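You operate a simulated robot arm through the tools that you are given. There is no shell and no other tool.

Carry out the task below with a simulated robot arm. There is one attempt and no reset: what you move stays moved.

## Task
Take the yellow clip off and let the side panel lean again.
Fine: clip off first, stood beside the white one; black frame switch to 0, draw end stop and green bolt back, then switch to 1. Set down upright: yellow clip.
Where things are to end (x, y in the base frame): yellow clip within 40 mm of [410, -580].

Only the result counts: the job must be done as asked and must still hold three seconds after the hand-in. Knocking over, shifting, dropping, spilling or breaking anything else fails it.

## Robot
A 7-joint arm with a fingered hand, fixed in place. Base frame: the origin is on the floor under the middle of its stand, x ahead of it, y to its left, z up; the work surface is at about z = 865. Readings come in mm, rad, newtons and seconds.
With the tool pointing down near the work surface it reaches from about 340 to 720 mm from the base axis. Its first joint turns from -1.204 to 3.002 rad. Payload 3.4 kg.
The tool frame sits at the grasp point between the pads (the TCP): z along the fingers, y along the line on which they close. The tips reach 25 mm beyond it. The gripper opens to 88 mm; its body begins 29 mm behind the TCP. The gripper is a hand of 4 fingers: y runs from the thumb to the fingers, the wrist lies at [-13, -97, -162] in the tool frame, and closing takes about 1.5 s.
Orientation is that of the tool frame in the base frame, as a unit quaternion [w, x, y, z]. With the fingers straight down and the wrist toward the robot, the tool's x, y and z point along [0, 1, 0], [1, 0, 0] and [0, 0, -1] of the base frame.

## Interface
- The arm moves only by the tool apply_moves. Its argument "moves" is one flat list of numbers, 6 for each row, row after row: the shift along the tool's x, y, z in units of 400 mm (1.0 is 400 mm), then the turn, a rotation vector about the tool's x, y, z in units of 60 degrees (1.0 is 60 degrees). In form: [dx, dy, dz, ax, ay, az, dx, dy, dz, ax, ay, az, ...]. A call has 1 to 20 rows; each row is the pose to reach, as a shift and turn from the pose commanded when the call began, along the tool's axes at that moment. "claw" is the gripper command, from -1 (shut) to 1 (fully open), values between in proportion, set as the call begins (left out, the last holds). A call with a number of a shift or a turn outside -1 to 1 is refused whole. Each row takes 0.2 s and may step no farther than 50 mm and 0.15 rad from the row before; otherwise, or with a gripper value out of range, the whole call is refused. Where a pose cannot be reached the arm comes as near as it can. A force on the tool above 60 N (or 10 N above the force at the start of the call, whichever is more), or a blocked arm, ends the call early, and 0.2 s more pass. The fingers move at their own pace (about 108 mm/s each) and stop on an object; they squeeze with about 27 N. The grip force told is the motor's: it shows also when the fingers shut on nothing. Time passes only in rows, and 0.2 s behind the last, so rows that repeat a pose let the fingers close. The reply holds the time, the measured pose of the TCP, the force on the tool along the base axes, the opening and the grip force, in the units named above and with some noise, with the torque about the TCP (base axes, N m) and any sound that the robot's microphone picked up.
- Cameras (640 x 400 px; columns grow to the right, rows downward): "scene" is fixed at [49.4, 649, 1685]; the picture's right is [-0.88, -0.47, 0.00], its down [-0.19, 0.37, -0.91] and it looks along [0.42, -0.80, -0.42] (base axes); focal length 310 px, centre (320, 200). "wrist" rides on the gripper at [64, -83, -98] in the tool frame; the picture's right is [-0.62, 0.37, -0.69], its down [-0.71, -0.63, 0.30] and it looks along [-0.33, 0.68, 0.65] (tool axes); focal length 265 px, centre (320, 200). There is no depth. A picture from a camera that has moved, and an enlarged one, comes with that camera's place and axes in the base frame and with its lens.
- get_image(camera): a new picture of that camera. No time passes.
- move_column(by): slides the trunk up (or, below 0, down) by that many mm; the arm rides with it, the base frame stays. It gives what a move gives, with no picture.
- curl_fingers(index, middle, ring, thumb_bend, thumb_turn): sets how far each is bent, from 0 (flat) to 1 (curled in); at 0.3 the hand is open as for a grip, at 0.7 the pads meet at the TCP. One left out holds its place. A second passes; each finger stops where it meets its share of the squeeze, and holds until it gets a number again. A gripper value or a shape takes the hand back. It gives what a move gives, with no picture; readings hold the bend of each and the force on the fingers (four entries, about 0 where the hand has none), thumb and palm. thumb_turn goes from beside the hand (0) to across from the fingers (1), as for a grip.
- grasp_type(shape): the hand has 4 fingers and takes this shape, open, in about a second: jaw (thumb against the fingers, like two jaws); tri (thumb and two fingers); tip (a fingertip pinch); poke (one finger out to press); point (the index stretched); flat (the hand flat); cup (the hand cupped); fist (a fist). The gripper value then closes the fingers along that shape, each until it touches; the sizes above hold for jaw. It gives what a move gives, with no picture.
- enlarge(camera, box): a new picture of the part [left, top, right, bottom] of that camera's present view, enlarged. No time passes.
- sign_off(): hands the job in; it is judged then, once.

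Places have to be worked out from the pictures, the camera data and where the tool is seen. Open the gripper and draw the arm clear of the work before you hand the job in, unless the task says otherwise.

The tools are called after "Call:" by a JSON object that holds its "method" and its "body". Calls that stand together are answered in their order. apply_moves: Moves the arm, as the interface text tells. Its arguments: {"type":"object","properties":{"moves":{"type":"array","items":{"type":"number"}},"claw":{"type":"number"}},"required":["moves"]} The other tools are called the same way: move_column (by) moves the trunk up or down; grasp_type (shape) gives the hand a shape; curl_fingers (index, middle, ring, thumb_bend, thumb_turn) moves the fingers one by one; get_image (camera) takes a picture; enlarge (camera, box) takes an enlarged picture of a part of a camera's view; sign_off () hands the job in.

At the start:

```text
time_s: 0.0
tool_pos: [445.8, -319.1, 1313.8]
orientation: [-0.001, 0.708, 0.706, 0.001]
contact_force: [0.5, -0.1, 0.5]
torque: [-0.02, -0.01, 0.0]
opening: 87.5
gripper_force: 0.0
shape: jaw
bend: [0.3, 0.3, 0.3, 0.3, 0.98]
finger forces: [0.1, 0.0, 0.0, 0.1, 0.0, 0.0]
trunk travel left (down, up): [-775.0, 65.0]
```

scene: 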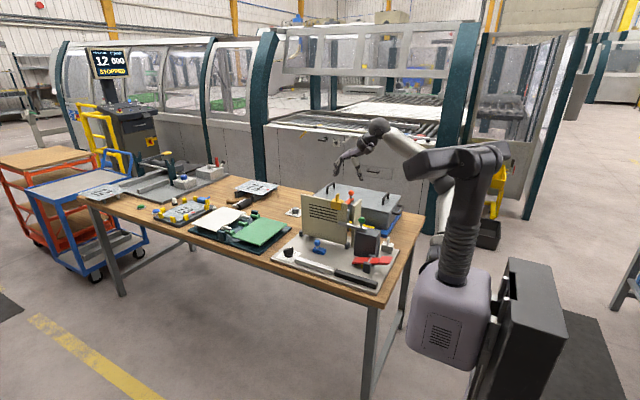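
wrist: 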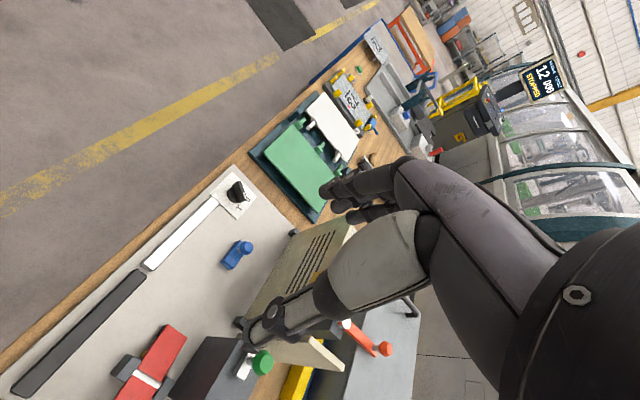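

I start by looking at the work area closer in the scene camera, before moving anything.

Call:
{"method": "enlarge", "body": {"camera": "scene", "box": [260, 170, 440, 300]}}

Call:
{"method": "enlarge", "body": {"camera": "scene", "box": [70, 140, 290, 260]}}

Call:
{"method": "enlarge", "body": {"camera": "wrist", "box": [80, 160, 440, 400]}}

```text
3.08 times, centred on (350, 235) of scene
camera zoom: at [49.4, 649.0, 1685.0], right [-0.88, -0.47, 0.0], down [-0.19, 0.37, -0.91], along [0.42, -0.8, -0.42], focal length 952 px, centre (228, 92)
```

zoom: 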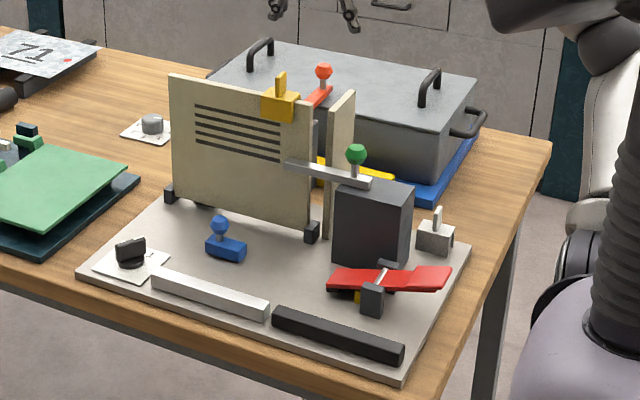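

```text
2.91 times, centred on (180, 200) of scene
camera zoom: at [49.4, 649.0, 1685.0], right [-0.88, -0.47, 0.0], down [-0.19, 0.37, -0.91], along [0.42, -0.8, -0.42], focal length 900 px, centre (727, 200)
```

zoom: 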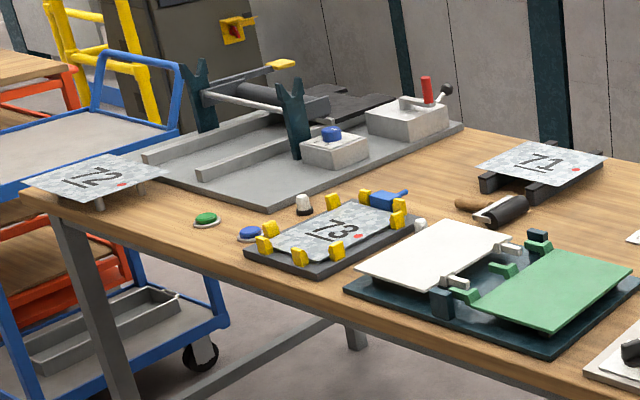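

```text
1.67 times, centred on (260, 280) of wrist
camera zoom: at [362.9, -255.3, 1413.2], right [0.37, -0.62, 0.69], down [-0.63, -0.71, -0.31], along [0.68, -0.33, -0.65], focal length 442 px, centre (420, 67)
```

zoom: 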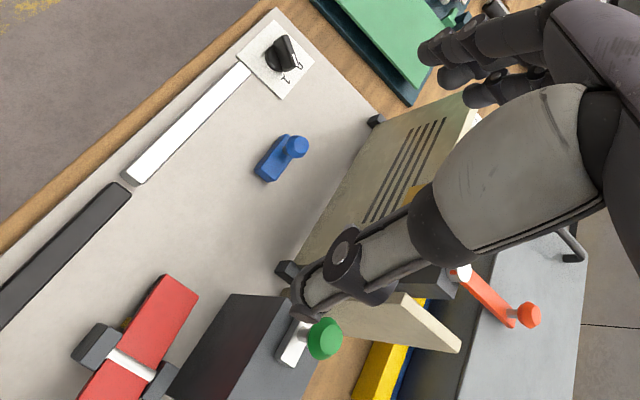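

The scene shows the gray fixture plate (about x 290–770, y -600 to -260). The beige panel stands near y≈-494 with the yellow clip on its top edge at about (567, -490, 1100). The green bolt knob is near (440, -479, 1054), the blue knob near (622, -418), the black switch near (720, -320) and the white clip near (341, -576). I'll move the hand toward -y, staying high, so the wrist camera gets a clearer view of the clip.

Call:
{"method": "apply_moves", "body": {"moves": [-0.1, 0, -0.03, 0, 0, 0, -0.2, 0, -0.06, 0, 0, 0, -0.3, 0, -0.09, 0, 0, 0, -0.4, 0, -0.12, 0, 0, 0]}}

Call:
{"method": "get_image", "body": {"camera": "wrist"}}

Call:
{"method": "get_image", "body": {"camera": "scene"}}

```text
time_s: 1.0
tool_pos: [449.5, -478.2, 1358.8]
orientation: [0.0, 0.707, 0.707, -0.001]
contact_force: [0.4, 0.3, -0.6]
torque: [-0.04, 0.02, -0.06]
opening: 87.7
gripper_force: 0.0
shape: jaw
bend: [0.3, 0.3, 0.3, 0.3, 0.98]
finger forces: [0.1, 0.0, 0.0, 0.0, 0.0, 0.1]
trunk travel left (down, up): [-775.0, 65.0]
```

```text
taken
camera wrist: at [366.2, -414.5, 1457.5], right [0.37, -0.62, 0.69], down [-0.63, -0.72, -0.3], along [0.68, -0.32, -0.66], focal length 265 px, centre (320, 200)
```

wrist: 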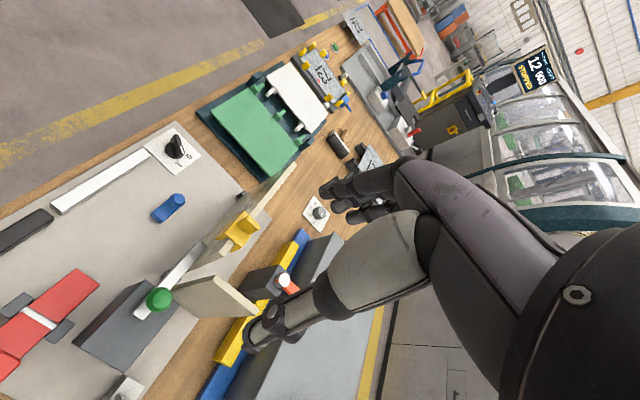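

```text
taken
```

scene: 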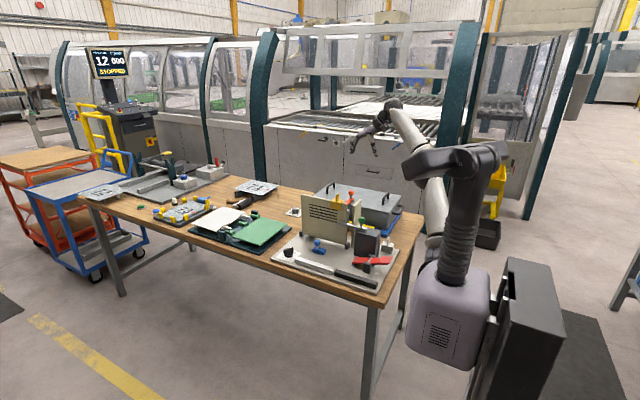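

Now the clip, bolt and panel tops are clear of the hand in the left half. I enlarge these.

Call:
{"method": "enlarge", "body": {"camera": "wrist", "box": [140, 150, 340, 290]}}

Call:
{"method": "enlarge", "body": {"camera": "wrist", "box": [0, 240, 240, 400]}}

Call:
{"method": "enlarge", "body": {"camera": "wrist", "box": [0, 110, 240, 260]}}

Call:
{"method": "enlarge", "body": {"camera": "scene", "box": [280, 225, 350, 275]}}

Call:
{"method": "enlarge", "body": {"camera": "scene", "box": [320, 180, 410, 270]}}

```text
2.86 times, centred on (240, 220) of wrist
camera zoom: at [366.2, -414.5, 1457.5], right [0.37, -0.62, 0.69], down [-0.63, -0.72, -0.3], along [0.68, -0.32, -0.66], focal length 758 px, centre (549, 143)
```

zoom: 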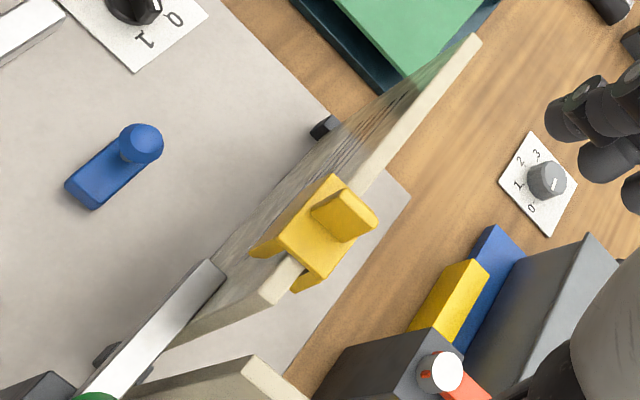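

```text
2.50 times, centred on (120, 320) of wrist
camera zoom: at [366.2, -414.5, 1457.5], right [0.37, -0.62, 0.69], down [-0.63, -0.72, -0.3], along [0.68, -0.32, -0.66], focal length 664 px, centre (820, -100)
```

zoom: 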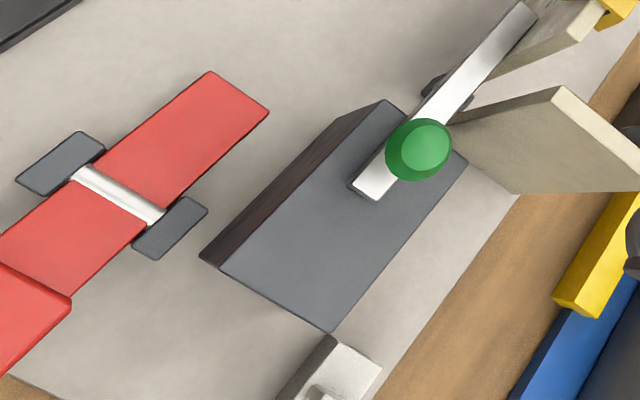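

```text
2.67 times, centred on (120, 185) of wrist
camera zoom: at [366.2, -414.5, 1457.5], right [0.37, -0.62, 0.69], down [-0.63, -0.72, -0.3], along [0.68, -0.32, -0.66], focal length 708 px, centre (853, 240)
```

zoom: 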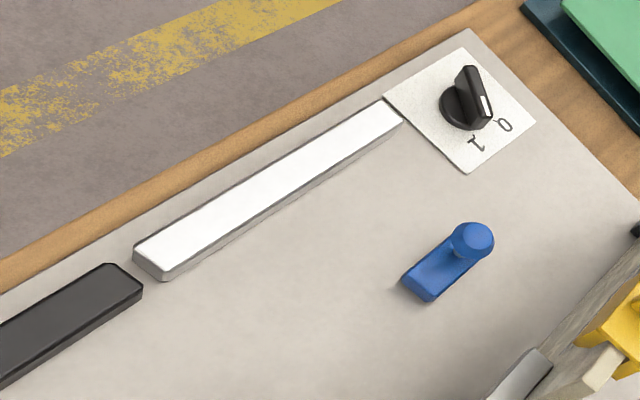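

```text
8.00 times, centred on (315, 250) of scene
camera zoom: at [49.4, 649.0, 1685.0], right [-0.88, -0.47, 0.0], down [-0.19, 0.37, -0.91], along [0.42, -0.8, -0.42], focal length 2476 px, centre (360, -200)
```

zoom: 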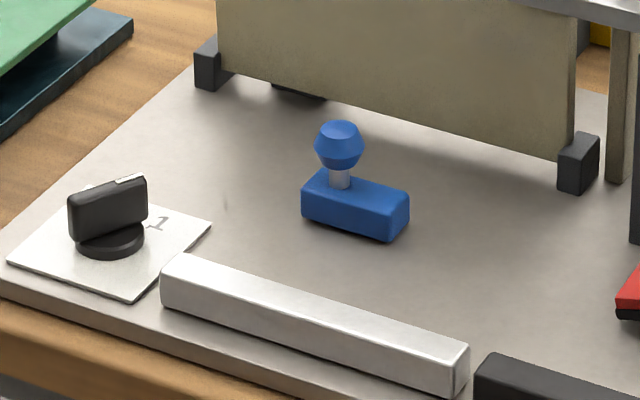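

```text
4.44 times, centred on (365, 225) of scene
camera zoom: at [49.4, 649.0, 1685.0], right [-0.88, -0.47, 0.0], down [-0.19, 0.37, -0.91], along [0.42, -0.8, -0.42], focal length 1376 px, centre (120, 89)
```

zoom: 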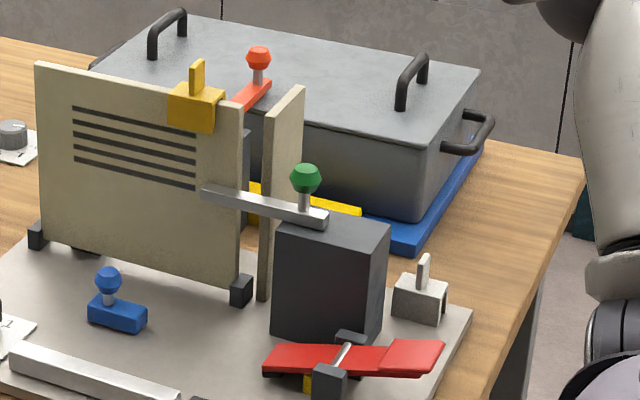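

The switch's white mark appears to sit on its 1 side, and there is a second knob assembly (red) on a dark block behind the panel. I yaw the hand about the vertical at this height to see the rear of the panel and work out which part is the end stop.

Call:
{"method": "apply_moves", "body": {"moves": [0, 0, 0, 0, 0, -0.14, 0, 0, 0, 0, 0, -0.28, 0, 0, 0, 0, 0, -0.42, 0, 0, 0, 0, 0, -0.56, 0, 0, 0, 0, 0, -0.7, 0, 0, 0, 0, 0, -0.84, 0, 0, 0, 0, 0, -0.98]}}

Call:
{"method": "get_image", "body": {"camera": "wrist"}}

```text
time_s: 2.6
tool_pos: [404.0, -418.6, 1311.5]
orientation: [-0.003, 0.279, 0.96, 0.0]
contact_force: [-0.7, -0.4, -0.1]
torque: [-0.01, 0.03, 0.0]
opening: 88.2
gripper_force: 0.0
shape: jaw
bend: [0.3, 0.3, 0.3, 0.3, 0.98]
finger forces: [0.1, 0.0, 0.1, 0.0, 0.0, 0.1]
out of reach, approached as far as the arm can: row 1, 2, 3, 4, 5, 6, 7
trunk travel left (down, up): [-775.0, 65.0]
```

```text
taken
camera wrist: at [305.4, -455.3, 1410.3], right [0.72, -0.02, 0.69], down [0.26, -0.91, -0.31], along [0.64, 0.4, -0.66], focal length 265 px, centre (320, 200)
```

wrist: 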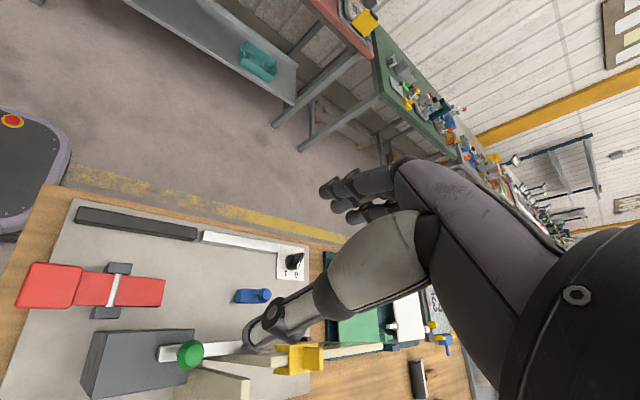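

The pose was pulled in because of reach, but the view is still useful, so I enlarge the fixture parts in it.

Call:
{"method": "enlarge", "body": {"camera": "wrist", "box": [60, 270, 260, 400]}}

Call:
{"method": "enlarge", "body": {"camera": "wrist", "box": [200, 230, 340, 320]}}

Call:
{"method": "enlarge", "body": {"camera": "scene", "box": [335, 180, 385, 215]}}

Call:
{"method": "get_image", "body": {"camera": "scene"}}

```text
3.08 times, centred on (160, 335) of wrist
camera zoom: at [305.4, -455.3, 1410.3], right [0.72, -0.02, 0.69], down [0.26, -0.91, -0.31], along [0.64, 0.4, -0.66], focal length 817 px, centre (812, -215)
```

zoom: 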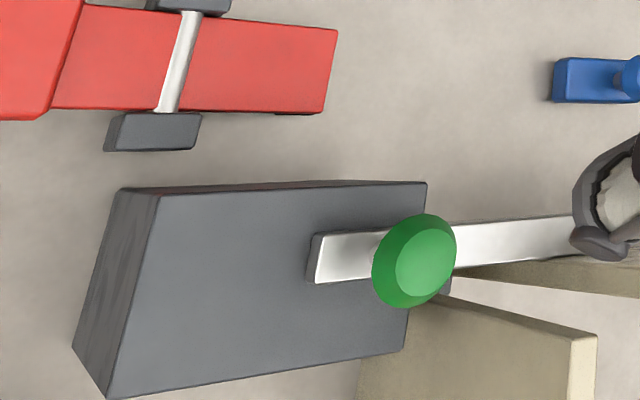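

```text
4.44 times, centred on (270, 275) of wrist
camera zoom: at [305.4, -455.3, 1410.3], right [0.72, -0.02, 0.69], down [0.26, -0.91, -0.31], along [0.64, 0.4, -0.66], focal length 1180 px, centre (542, -133)
```

zoom: 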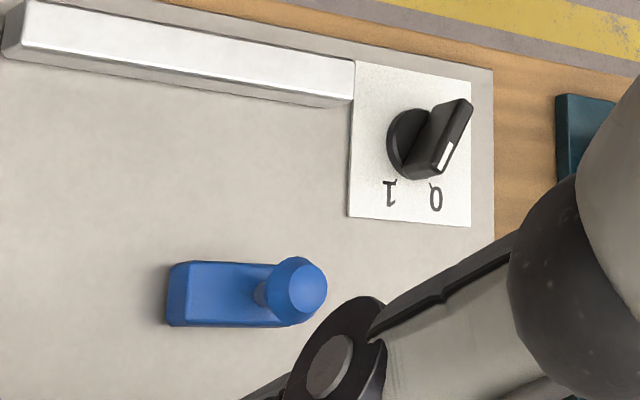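

```text
11.43 times, centred on (360, 198) of scene
camera zoom: at [49.4, 649.0, 1685.0], right [-0.88, -0.47, 0.0], down [-0.19, 0.37, -0.91], along [0.42, -0.8, -0.42], focal length 3538 px, centre (-137, 229)
```

zoom: 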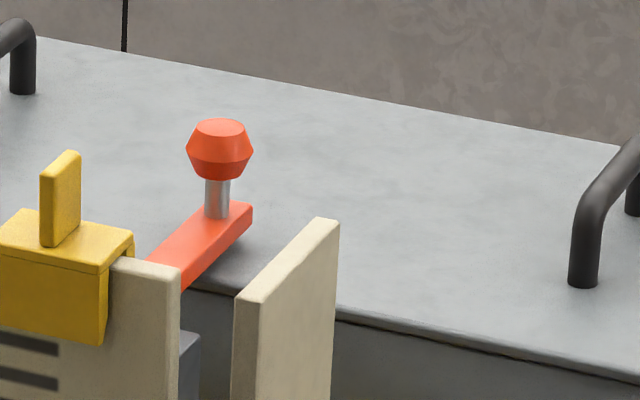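

```text
taken
```

scene: 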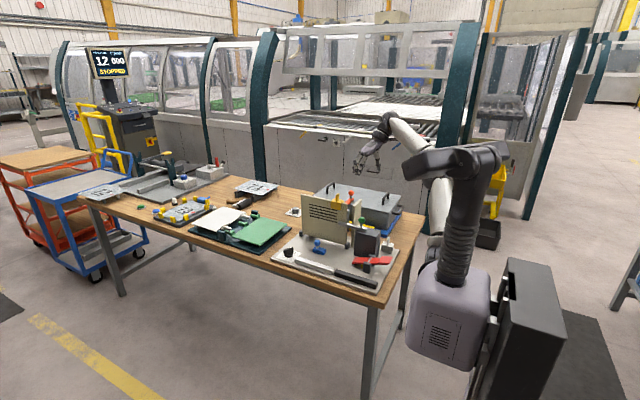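

The red-knob lever behind turns out to pivot on a separate block by the box, so it is probably not part of this fixture. I check the robot's own shape and the current view to judge shoulder height and reach.

Call:
{"method": "enlarge", "body": {"camera": "scene", "box": [340, 90, 560, 380]}}

Call:
{"method": "apply_moves", "body": {"moves": [0, 0, 0, 0, 0, 0.14, 0, 0, 0, 0, 0, 0.28, 0, 0, 0, 0, 0, 0.42, 0, 0, 0, 0, 0, 0.56, 0, 0, 0, 0, 0, 0.7]}}

```text
1.38 times, centred on (450, 235) of scene
camera zoom: at [49.4, 649.0, 1685.0], right [-0.88, -0.47, 0.0], down [-0.19, 0.37, -0.91], along [0.42, -0.8, -0.42], focal length 427 px, centre (141, 152)
```

zoom: 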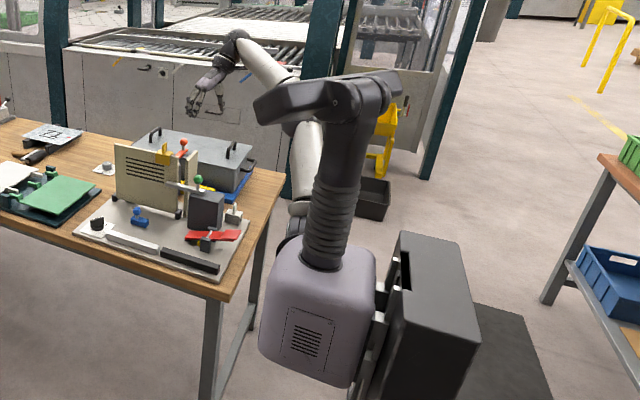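

```text
time_s: 3.8
tool_pos: [402.5, -422.9, 1311.6]
orientation: [0.001, 0.598, 0.801, 0.001]
contact_force: [0.5, 0.4, -0.4]
torque: [-0.03, -0.01, -0.06]
opening: 87.7
gripper_force: 0.0
shape: jaw
bend: [0.3, 0.3, 0.3, 0.3, 0.98]
finger forces: [0.1, 0.1, 0.0, 0.1, 0.1, 0.1]
trunk travel left (down, up): [-775.0, 65.0]
```

Rotation works and the pose is held at what was reached. Next I move toward (505, -340, 1190), clear above everything, turning the wrist toward the robot, to look down at the blue knob and the switch and to check reach.

Call:
{"method": "apply_moves", "body": {"moves": [0.02, 0.05, 0.05, 0, 0, 0.13, 0.04, 0.1, 0.1, 0, 0, 0.26, 0.06, 0.15, 0.15, 0, 0, 0.39, 0.08, 0.2, 0.2, 0, 0, 0.52, 0.1, 0.25, 0.25, 0, 0, 0.65, 0.12, 0.3, 0.3, 0, 0, 0.77]}}

Call:
{"method": "get_image", "body": {"camera": "wrist"}}

Call:
{"method": "get_image", "body": {"camera": "scene"}}

```text
time_s: 5.2
tool_pos: [504.5, -345.8, 1191.0]
orientation: [0.0, 0.864, 0.504, 0.001]
contact_force: [-0.2, 0.0, -0.5]
torque: [-0.03, 0.0, 0.0]
opening: 87.8
gripper_force: 0.1
shape: jaw
bend: [0.3, 0.3, 0.3, 0.3, 0.98]
finger forces: [0.0, 0.0, 0.0, 0.0, 0.0, 0.1]
trunk travel left (down, up): [-775.0, 65.0]
```

```text
taken
camera wrist: at [463.0, -248.3, 1289.7], right [0.01, -0.72, 0.69], down [-0.9, -0.31, -0.3], along [0.43, -0.62, -0.65], focal length 265 px, centre (320, 200)
```

wrist: 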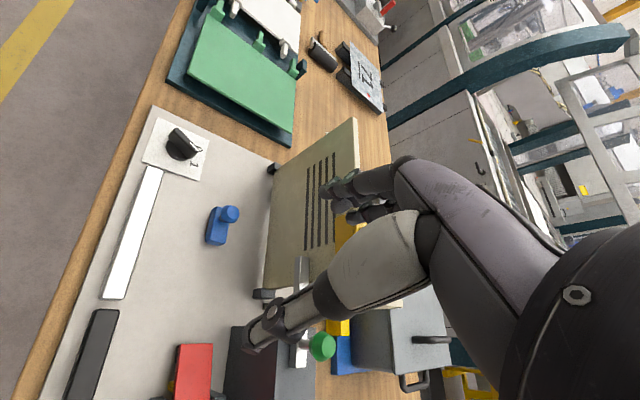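

```text
taken
```

scene: 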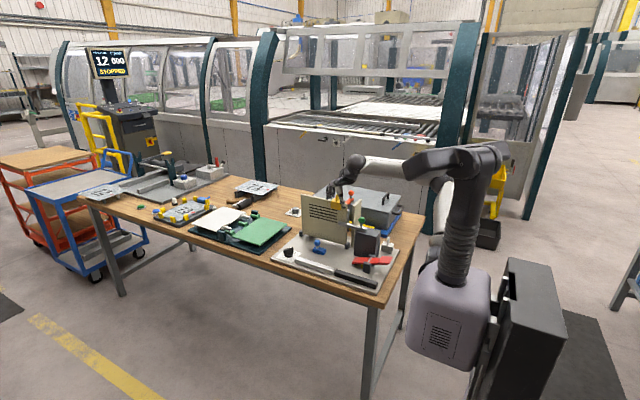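

Call:
{"method": "enlarge", "body": {"camera": "wrist", "box": [90, 90, 290, 230]}}

Call:
{"method": "enlarge", "body": {"camera": "wrist", "box": [180, 110, 400, 270]}}

Call:
{"method": "enlarge", "body": {"camera": "wrist", "box": [140, 240, 360, 400]}}

```text
2.86 times, centred on (190, 160) of wrist
camera zoom: at [463.0, -248.3, 1289.7], right [0.01, -0.72, 0.69], down [-0.9, -0.31, -0.3], along [0.43, -0.62, -0.65], focal length 758 px, centre (691, 314)
```

zoom: 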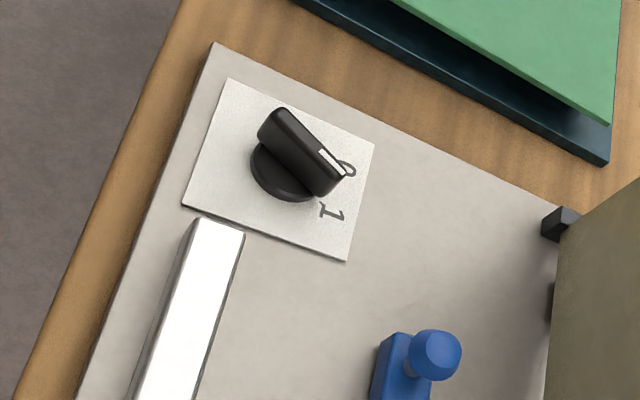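

```text
2.50 times, centred on (290, 190) of wrist
camera zoom: at [463.0, -248.3, 1289.7], right [0.01, -0.72, 0.69], down [-0.9, -0.31, -0.3], along [0.43, -0.62, -0.65], focal length 664 px, centre (395, 225)
```

zoom: 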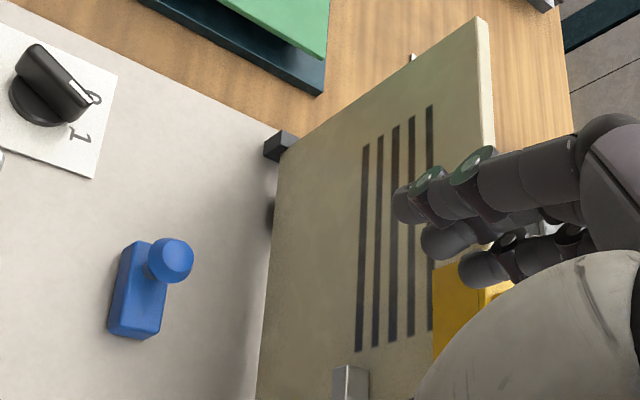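

```text
2.50 times, centred on (250, 320) of wrist
camera zoom: at [463.0, -248.3, 1289.7], right [0.01, -0.72, 0.69], down [-0.9, -0.31, -0.3], along [0.43, -0.62, -0.65], focal length 664 px, centre (495, -100)
```

zoom: 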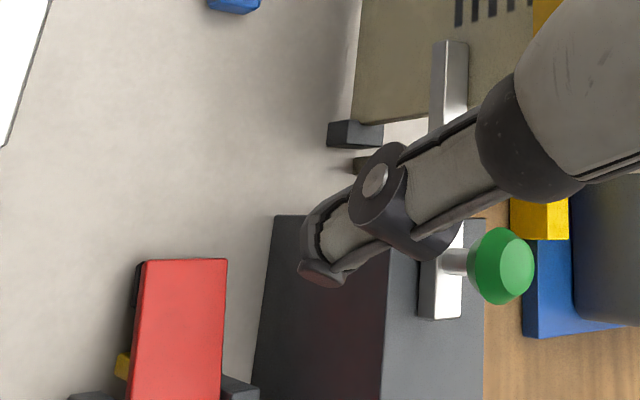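

The switch reads as pointing to 1, with 0 lying about 55–60° counter-clockwise seen from above, centre near (716, -322). I look closer at the panel foot, the blue part and the red rocker to identify the end stop.

Call:
{"method": "enlarge", "body": {"camera": "scene", "box": [302, 228, 338, 258]}}

Call:
{"method": "enlarge", "body": {"camera": "scene", "box": [340, 235, 400, 285]}}

Call:
{"method": "enlarge", "body": {"camera": "scene", "box": [325, 200, 375, 250]}}

Call:
{"method": "enlarge", "body": {"camera": "scene", "box": [350, 220, 410, 260]}}

```text
13.33 times, centred on (320, 243) of scene
camera zoom: at [49.4, 649.0, 1685.0], right [-0.88, -0.47, 0.0], down [-0.19, 0.37, -0.91], along [0.42, -0.8, -0.42], focal length 4127 px, centre (320, -373)
```

zoom: 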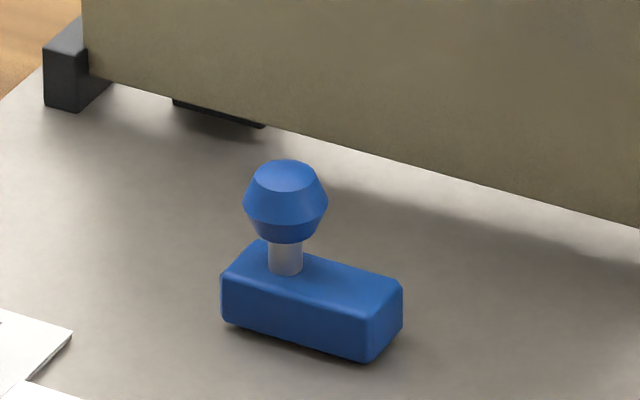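

```text
8.00 times, centred on (370, 260) of scene
camera zoom: at [49.4, 649.0, 1685.0], right [-0.88, -0.47, 0.0], down [-0.19, 0.37, -0.91], along [0.42, -0.8, -0.42], focal length 2476 px, centre (-80, -280)
```

zoom: 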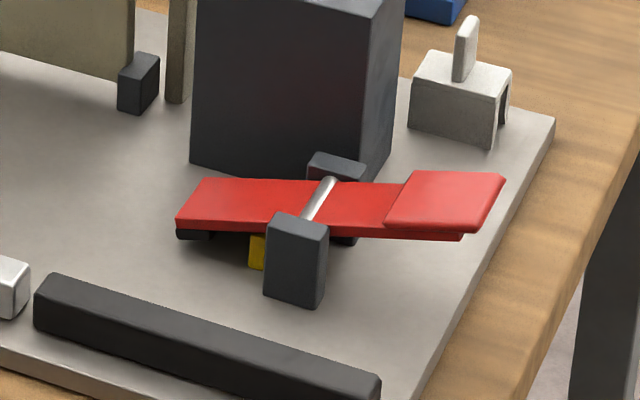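

```text
8.00 times, centred on (350, 225) of scene
camera zoom: at [49.4, 649.0, 1685.0], right [-0.88, -0.47, 0.0], down [-0.19, 0.37, -0.91], along [0.42, -0.8, -0.42], focal length 2476 px, centre (80, 0)
```

zoom: 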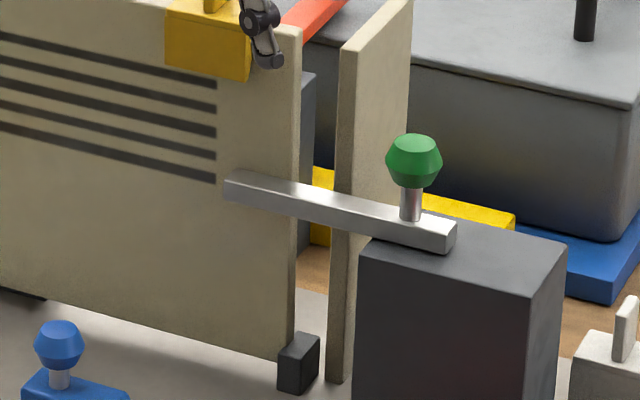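

```text
10.00 times, centred on (380, 240) of scene
camera zoom: at [49.4, 649.0, 1685.0], right [-0.88, -0.47, 0.0], down [-0.19, 0.37, -0.91], along [0.42, -0.8, -0.42], focal length 3096 px, centre (-280, -200)
```

zoom: 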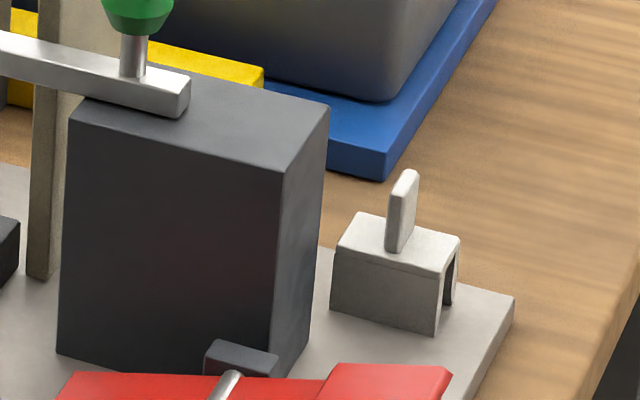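

There seems to be a dark part behind the panel foot around (700, -507), seen under the panel's lower edge. I move higher over the panel top, near the clip, to test reach there and try to see behind the panel.

Call:
{"method": "apply_moves", "body": {"moves": [-0.056, 0.072, -0.03, 0, 0, 0.045, -0.112, 0.144, -0.06, 0, 0, 0.09, -0.168, 0.216, -0.09, 0, 0, 0.135, -0.225, 0.288, -0.12, 0, 0, 0.18]}}

Call:
{"method": "get_image", "body": {"camera": "wrist"}}

Call:
{"method": "get_image", "body": {"camera": "scene"}}

```text
time_s: 6.2
tool_pos: [558.5, -480.4, 1240.3]
orientation: [-0.001, 0.907, 0.42, 0.0]
contact_force: [-0.6, -0.2, -0.2]
torque: [0.01, 0.0, -0.01]
opening: 88.1
gripper_force: 0.0
shape: jaw
bend: [0.3, 0.3, 0.3, 0.3, 0.98]
finger forces: [0.0, 0.1, 0.0, 0.0, 0.0, 0.0]
trunk travel left (down, up): [-775.0, 65.0]
```

```text
taken
camera wrist: at [536.7, -378.8, 1338.8], right [-0.12, -0.71, 0.69], down [-0.94, -0.14, -0.3], along [0.31, -0.69, -0.66], focal length 265 px, centre (320, 200)
```

wrist: 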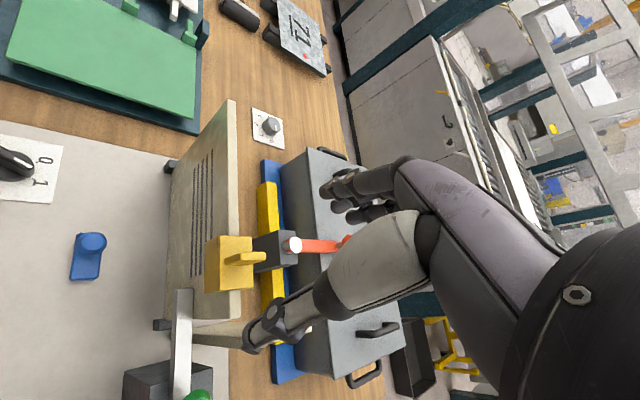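

```text
taken
```

scene: 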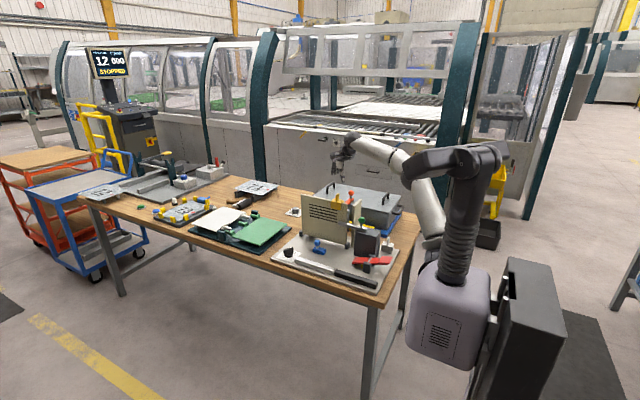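

That was reachable (radius about 736 at z 1240). I enlarge the clip, the rear block and the red lever from here.

Call:
{"method": "enlarge", "body": {"camera": "wrist", "box": [170, 170, 350, 290]}}

Call:
{"method": "enlarge", "body": {"camera": "wrist", "box": [120, 90, 320, 240]}}

Call:
{"method": "enlarge", "body": {"camera": "wrist", "box": [100, 270, 320, 400]}}

```text
3.33 times, centred on (260, 230) of wrist
camera zoom: at [536.7, -378.8, 1338.8], right [-0.12, -0.71, 0.69], down [-0.94, -0.14, -0.3], along [0.31, -0.69, -0.66], focal length 885 px, centre (520, 100)
```

zoom: 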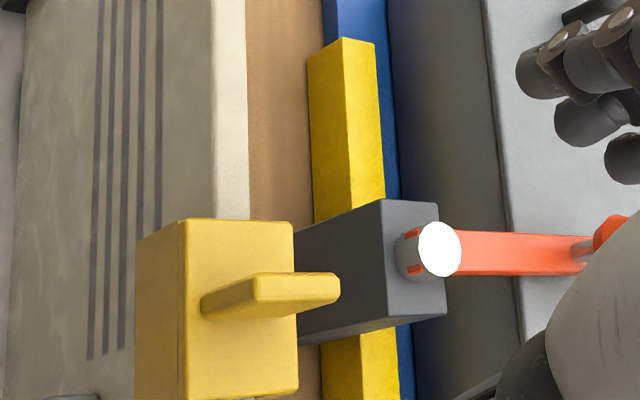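

```text
2.67 times, centred on (220, 165) of wrist
camera zoom: at [536.7, -378.8, 1338.8], right [-0.12, -0.71, 0.69], down [-0.94, -0.14, -0.3], along [0.31, -0.69, -0.66], focal length 708 px, centre (587, 293)
```

zoom: 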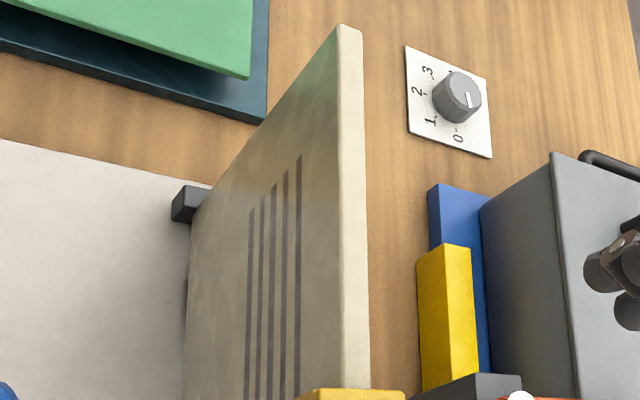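

```text
2.91 times, centred on (210, 335) of wrist
camera zoom: at [536.7, -378.8, 1338.8], right [-0.12, -0.71, 0.69], down [-0.94, -0.14, -0.3], along [0.31, -0.69, -0.66], focal length 772 px, centre (640, -193)
```

zoom: 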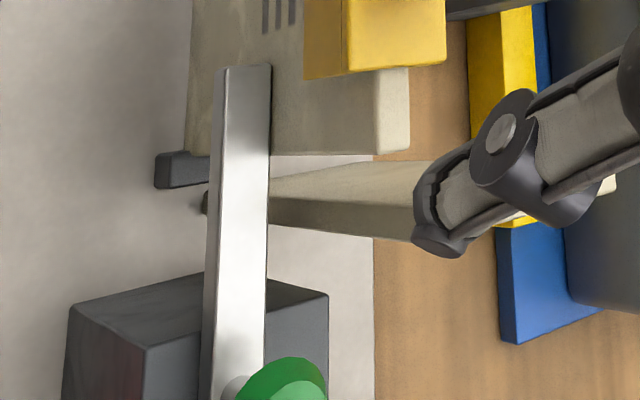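

The clip's top face spans about x 544–592, y -522 to -487 at z≈1101. Its tab stands at about (570, -505), thin along x, rising to roughly z 1132. To pinch the tab the fingers must close along x, so I turn the hand back to yaw 0 here and check that it is reachable.

Call:
{"method": "apply_moves", "body": {"moves": [0, 0, 0, 0, 0, -0.134, 0, 0, 0, 0, 0, -0.268, 0, 0, 0, 0, 0, -0.402, 0, 0, 0, 0, 0, -0.536, 0, 0, 0, 0, 0, -0.67]}}

Call:
{"method": "get_image", "body": {"camera": "wrist"}}

```text
time_s: 7.4
tool_pos: [560.9, -479.2, 1237.7]
orientation: [0.0, 0.707, 0.707, 0.001]
contact_force: [0.8, -0.1, 0.5]
torque: [-0.02, 0.01, 0.01]
opening: 87.6
gripper_force: 0.1
shape: jaw
bend: [0.3, 0.3, 0.3, 0.3, 0.98]
finger forces: [0.0, 0.0, 0.0, 0.0, 0.0, 0.0]
trunk travel left (down, up): [-775.0, 65.0]
```

```text
taken
camera wrist: at [478.4, -415.5, 1337.8], right [0.37, -0.62, 0.69], down [-0.63, -0.71, -0.3], along [0.68, -0.32, -0.65], focal length 265 px, centre (320, 200)
```

wrist: 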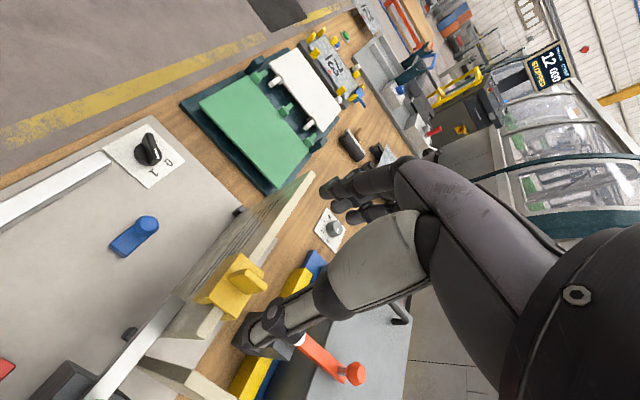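

Yaw 0 is reachable here. I enlarge the clip once more to refine the tab's position before descending.

Call:
{"method": "enlarge", "body": {"camera": "wrist", "box": [180, 235, 290, 325]}}

Call:
{"method": "enlarge", "body": {"camera": "scene", "box": [330, 180, 360, 215]}}

```text
4.44 times, centred on (235, 280) of wrist
camera zoom: at [478.4, -415.5, 1337.8], right [0.37, -0.62, 0.69], down [-0.63, -0.71, -0.3], along [0.68, -0.32, -0.65], focal length 1180 px, centre (698, -156)
```

zoom: 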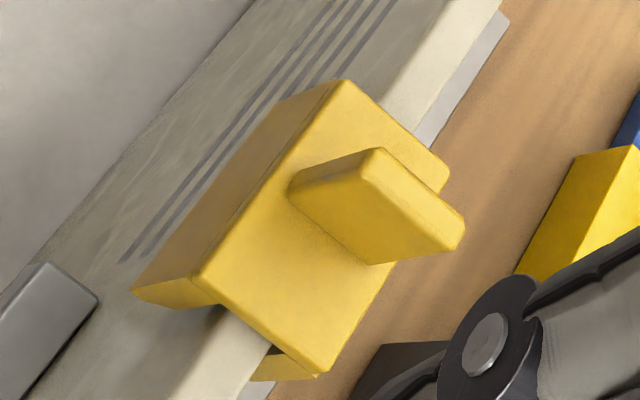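

```text
11.43 times, centred on (345, 198) of scene
camera zoom: at [49.4, 649.0, 1685.0], right [-0.88, -0.47, 0.0], down [-0.19, 0.37, -0.91], along [0.42, -0.8, -0.42], focal length 3538 px, centre (34, 229)
```

zoom: 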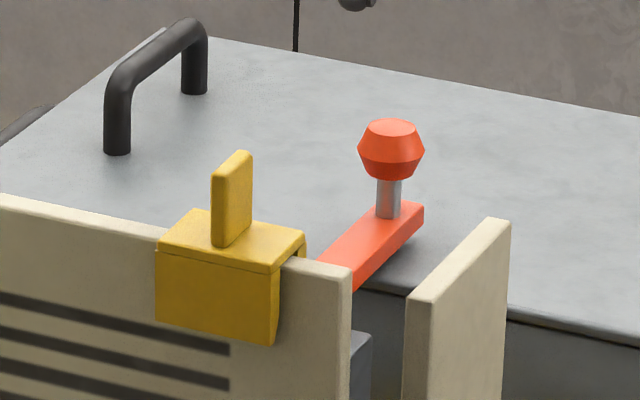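

The clip measures x 544–592, y -521 to -488, top z 1101.5. Its tab is centred near (568.5, -505) with its top at z≈1131. I move above it, stopping 30 mm higher to check alignment.

Call:
{"method": "apply_moves", "body": {"moves": [-0.033, 0.01, 0.05, 0, 0, 0, -0.065, 0.019, 0.1, 0, 0, 0, -0.065, 0.019, 0.15, 0, 0, 0, -0.065, 0.019, 0.19, 0, 0, 0]}}

Call:
{"method": "get_image", "body": {"camera": "wrist"}}

Call:
{"method": "enlarge", "body": {"camera": "scene", "box": [320, 150, 390, 215]}}

```text
time_s: 8.4
tool_pos: [568.7, -503.7, 1163.8]
orientation: [0.0, 0.708, 0.706, 0.001]
contact_force: [0.7, 0.2, 0.1]
torque: [-0.01, -0.01, -0.04]
opening: 88.1
gripper_force: 0.1
shape: jaw
bend: [0.3, 0.3, 0.3, 0.3, 0.98]
finger forces: [0.0, 0.0, 0.1, 0.0, 0.1, 0.0]
trunk travel left (down, up): [-775.0, 65.0]
```

```text
taken
camera wrist: at [484.5, -439.6, 1261.2], right [0.37, -0.62, 0.69], down [-0.63, -0.71, -0.31], along [0.68, -0.32, -0.65], focal length 265 px, centre (320, 200)
```

wrist: 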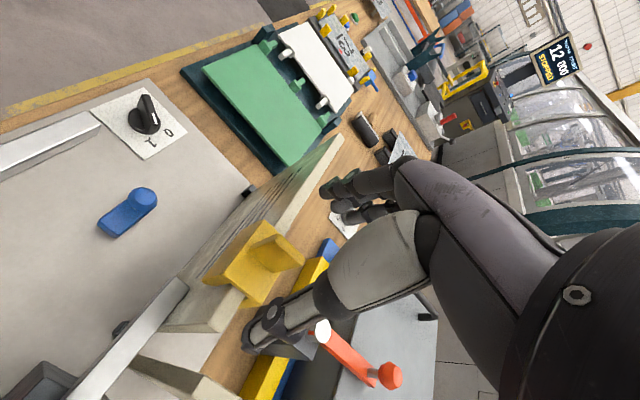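

```text
6.15 times, centred on (355, 182) of scene
camera zoom: at [49.4, 649.0, 1685.0], right [-0.88, -0.47, 0.0], down [-0.19, 0.37, -0.91], along [0.42, -0.8, -0.42], focal length 1905 px, centre (105, 308)
```

zoom: 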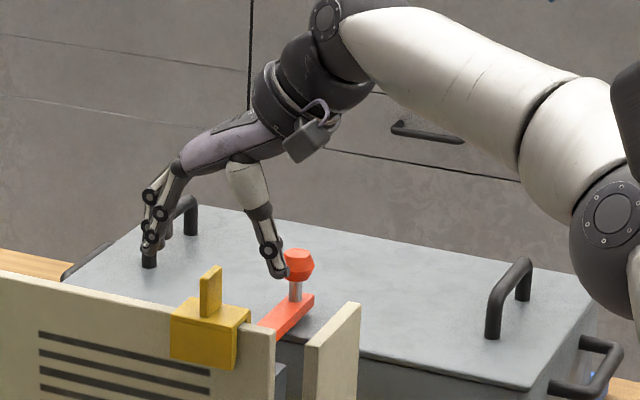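

The TCP projects right above the tab in the scene view. I descend 34 mm so the fingertips stop just above the clip body, then close in the next call.

Call:
{"method": "apply_moves", "body": {"moves": [-0.003, 0, 0.03, 0, 0, 0, -0.003, 0, 0.06, 0, 0, 0, -0.003, 0, 0.083, 0, 0, 0, -0.003, 0, 0.083, 0, 0, 0]}}

Call:
{"method": "enlarge", "body": {"camera": "scene", "box": [320, 165, 380, 215]}}

Call:
{"method": "get_image", "body": {"camera": "wrist"}}

```text
time_s: 9.4
tool_pos: [567.5, -504.0, 1130.6]
orientation: [-0.001, 0.708, 0.707, 0.0]
contact_force: [0.0, 0.6, -0.3]
torque: [0.02, -0.02, -0.03]
opening: 87.8
gripper_force: 0.0
shape: jaw
bend: [0.3, 0.3, 0.3, 0.3, 0.98]
finger forces: [0.1, 0.1, 0.0, 0.0, 0.0, 0.0]
trunk travel left (down, up): [-775.0, 65.0]
```

```text
8.00 times, centred on (350, 190) of scene
camera zoom: at [49.4, 649.0, 1685.0], right [-0.88, -0.47, 0.0], down [-0.19, 0.37, -0.91], along [0.42, -0.8, -0.42], focal length 2476 px, centre (80, 280)
```

zoom: 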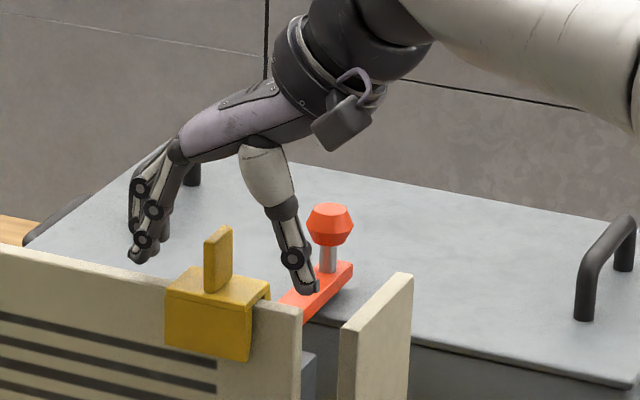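

```text
taken
camera wrist: at [483.9, -441.0, 1229.2], right [0.37, -0.62, 0.69], down [-0.63, -0.71, -0.31], along [0.68, -0.33, -0.65], focal length 265 px, centre (320, 200)
```

wrist: 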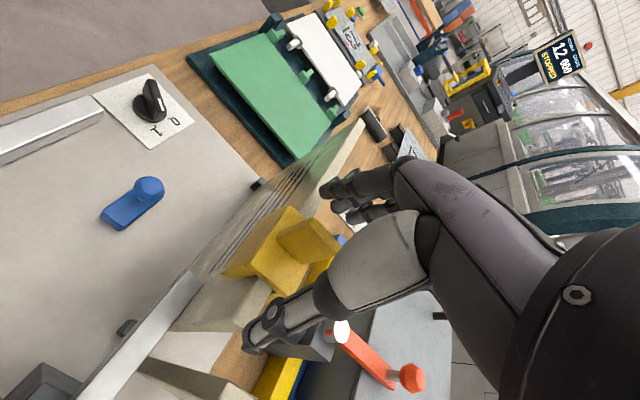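

The tab sits between the thumb (about x 517) and fingers (about x 612) with clearance. I close the gripper in place.

Call:
{"method": "apply_moves", "body": {"moves": [0, 0, 0, 0, 0, 0, 0, 0, 0, 0, 0, 0, 0, 0, 0, 0, 0, 0, 0, 0, 0, 0, 0, 0, 0, 0, 0, 0, 0, 0, 0, 0, 0, 0, 0, 0, 0, 0, 0, 0, 0, 0, 0, 0, 0, 0, 0, 0, 0, 0, 0, 0, 0, 0], "claw": -1}}

Call:
{"method": "enlarge", "body": {"camera": "scene", "box": [320, 165, 380, 215]}}

Call:
{"method": "get_image", "body": {"camera": "wrist"}}

```text
time_s: 11.4
tool_pos: [567.5, -503.5, 1131.4]
orientation: [0.0, 0.708, 0.707, 0.001]
contact_force: [0.5, -0.3, 1.7]
torque: [-0.02, 0.01, 0.0]
opening: 2.9
gripper_force: 27.1
shape: jaw
bend: [0.67, 0.68, 0.7, 0.72, 1.0]
finger forces: [15.1, 8.2, 0.1, 0.0, 23.4, 0.1]
trunk travel left (down, up): [-775.0, 65.0]
```

```text
8.00 times, centred on (350, 190) of scene
camera zoom: at [49.4, 649.0, 1685.0], right [-0.88, -0.47, 0.0], down [-0.19, 0.37, -0.91], along [0.42, -0.8, -0.42], focal length 2476 px, centre (80, 280)
```

zoom: 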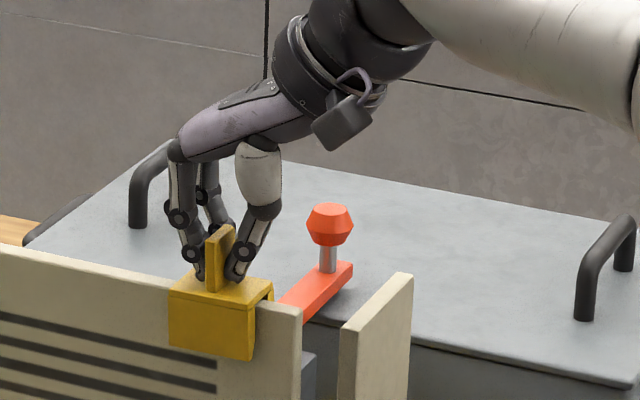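

```text
taken
camera wrist: at [483.8, -440.8, 1229.4], right [0.37, -0.62, 0.69], down [-0.63, -0.71, -0.31], along [0.68, -0.33, -0.65], focal length 265 px, centre (320, 200)
```

wrist: 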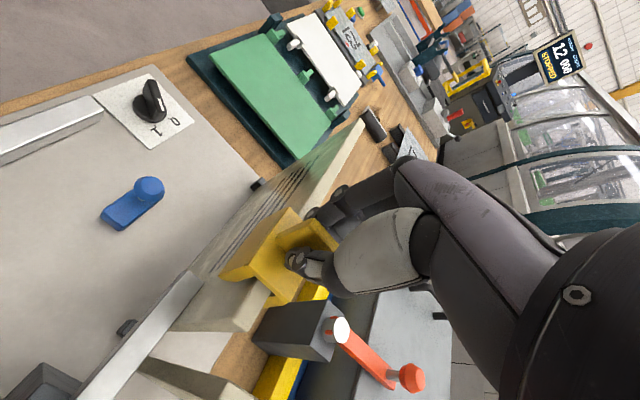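

The tab is held (index and middle against thumb, 27 N). I lift straight up slowly to pull the clip off the panel edge.

Call:
{"method": "apply_moves", "body": {"moves": [0, 0, -0.02, 0, 0, 0, 0, 0, -0.04, 0, 0, 0, 0, 0, -0.06, 0, 0, 0, 0, 0, -0.08, 0, 0, 0, 0, 0, -0.1, 0, 0, 0, 0, 0, -0.12, 0, 0, 0, 0, 0, -0.14, 0, 0, 0, 0, 0, -0.16, 0, 0, 0]}}

Call:
{"method": "get_image", "body": {"camera": "scene"}}

Call:
{"method": "enlarge", "body": {"camera": "scene", "box": [310, 150, 380, 215]}}

Call:
{"method": "get_image", "body": {"camera": "wrist"}}

```text
time_s: 13.2
tool_pos: [568.3, -502.7, 1193.3]
orientation: [0.0, 0.708, 0.706, 0.0]
contact_force: [-0.5, -0.3, 0.0]
torque: [0.04, 0.03, 0.01]
opening: 2.8
gripper_force: 26.2
shape: jaw
bend: [0.67, 0.68, 0.7, 0.72, 1.0]
finger forces: [15.3, 8.3, 0.1, 0.0, 23.7, 0.0]
trunk travel left (down, up): [-775.0, 65.0]
```

```text
taken
```

scene: 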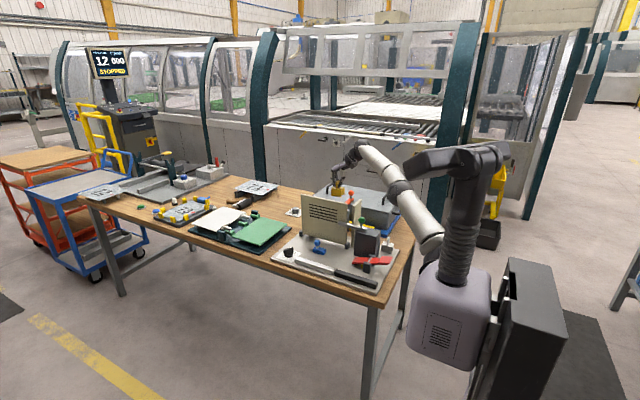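

```text
6.15 times, centred on (345, 182) of scene
camera zoom: at [49.4, 649.0, 1685.0], right [-0.88, -0.47, 0.0], down [-0.19, 0.37, -0.91], along [0.42, -0.8, -0.42], focal length 1905 px, centre (166, 308)
```

zoom: 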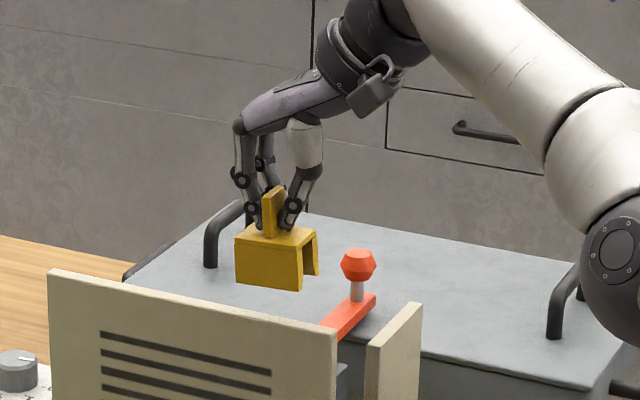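

```text
taken
camera wrist: at [484.3, -439.5, 1291.5], right [0.37, -0.62, 0.69], down [-0.63, -0.71, -0.31], along [0.68, -0.32, -0.65], focal length 265 px, centre (320, 200)
```

wrist: 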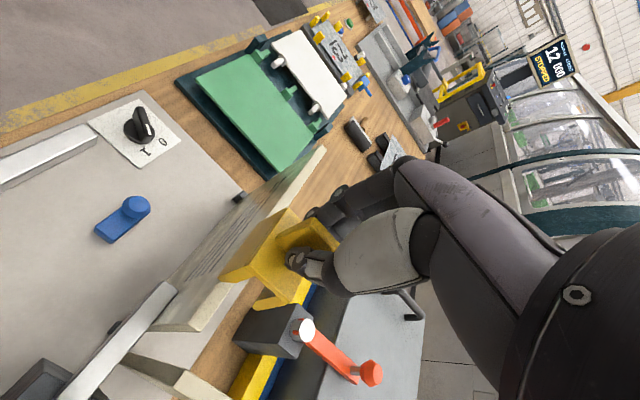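

The clip is off and held upright, its legs about 60 mm below the TCP, and the panel is still standing. I carry it at this height (legs clear the 1095 mm end panel by about 38 mm) to above (412, -570).

Call:
{"method": "apply_moves", "body": {"moves": [-0.02, -0.05, -0.02, 0, 0, 0, -0.05, -0.11, -0.03, 0, 0, 0, -0.08, -0.18, -0.03, 0, 0, 0, -0.11, -0.25, -0.03, 0, 0, 0, -0.14, -0.32, -0.03, 0, 0, 0, -0.168, -0.39, -0.03, 0, 0, 0, -0.168, -0.39, -0.03, 0, 0, 0]}}

Call:
{"method": "get_image", "body": {"camera": "scene"}}

Call:
{"method": "enlarge", "body": {"camera": "scene", "box": [330, 150, 430, 260]}}

Call:
{"method": "get_image", "body": {"camera": "wrist"}}

```text
time_s: 14.8
tool_pos: [410.3, -573.9, 1203.7]
orientation: [0.0, 0.707, 0.707, 0.001]
contact_force: [-0.3, -0.7, -0.6]
torque: [-0.02, -0.01, 0.0]
opening: 2.9
gripper_force: 27.1
shape: jaw
bend: [0.67, 0.68, 0.7, 0.72, 1.0]
finger forces: [15.4, 8.3, 0.0, 0.0, 23.8, 0.0]
trunk travel left (down, up): [-775.0, 65.0]
```

```text
taken
```

scene: 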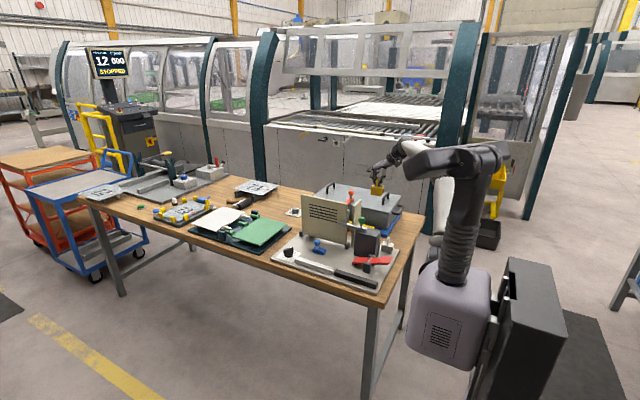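

```text
3.64 times, centred on (380, 205) of scene
camera zoom: at [49.4, 649.0, 1685.0], right [-0.88, -0.47, 0.0], down [-0.19, 0.37, -0.91], along [0.42, -0.8, -0.42], focal length 1126 px, centre (102, 182)
```

zoom: 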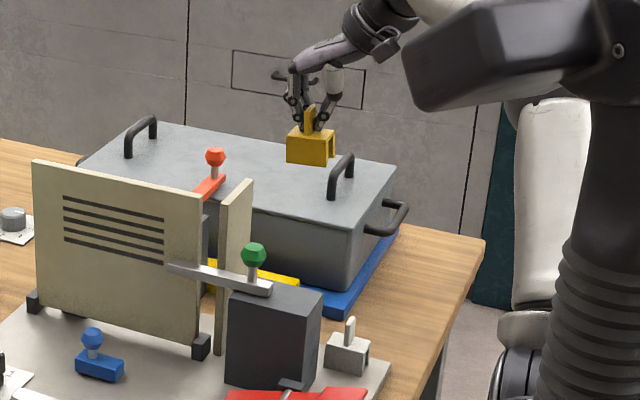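

```text
taken
camera wrist: at [327.2, -510.2, 1302.3], right [0.37, -0.62, 0.69], down [-0.63, -0.71, -0.31], along [0.68, -0.32, -0.65], focal length 265 px, centre (320, 200)
```

wrist: 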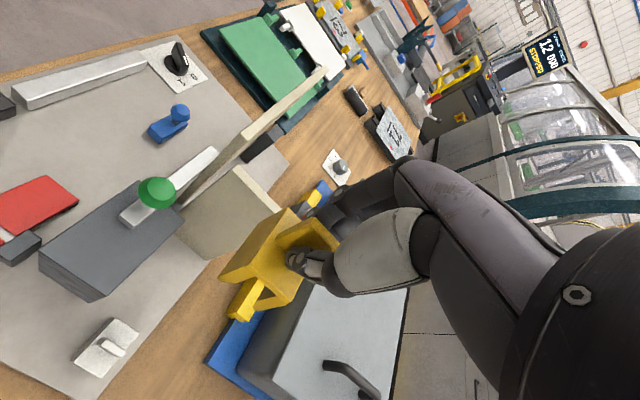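

From here the wrist camera sees behind the panel, including a dark part at its rear foot, and the plate's back edge with the white clip. I enlarge both before lowering.

Call:
{"method": "enlarge", "body": {"camera": "wrist", "box": [170, 60, 340, 190]}}

Call:
{"method": "enlarge", "body": {"camera": "wrist", "box": [40, 170, 300, 400]}}

```text
3.08 times, centred on (255, 125) of wrist
camera zoom: at [327.2, -510.2, 1302.3], right [0.37, -0.62, 0.69], down [-0.63, -0.71, -0.31], along [0.68, -0.32, -0.65], focal length 817 px, centre (520, 431)
```

zoom: 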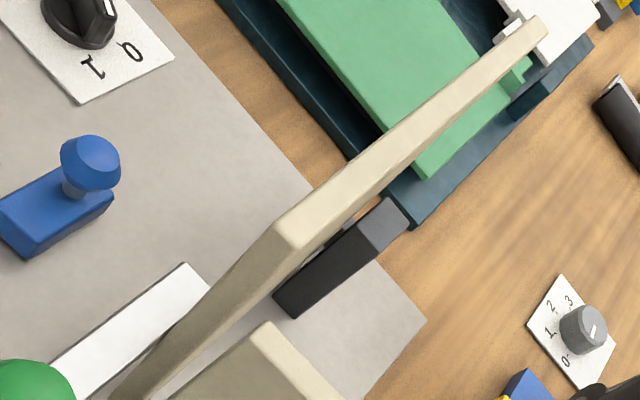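

```text
1.74 times, centred on (170, 285) of wrist
camera zoom: at [327.2, -510.2, 1302.3], right [0.37, -0.62, 0.69], down [-0.63, -0.71, -0.31], along [0.68, -0.32, -0.65], focal length 462 px, centre (581, 52)
```

zoom: 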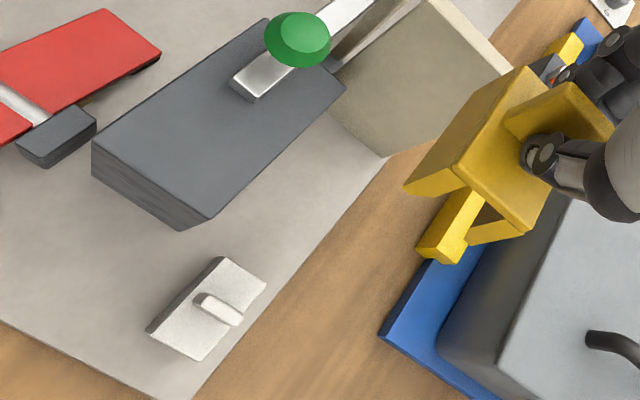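

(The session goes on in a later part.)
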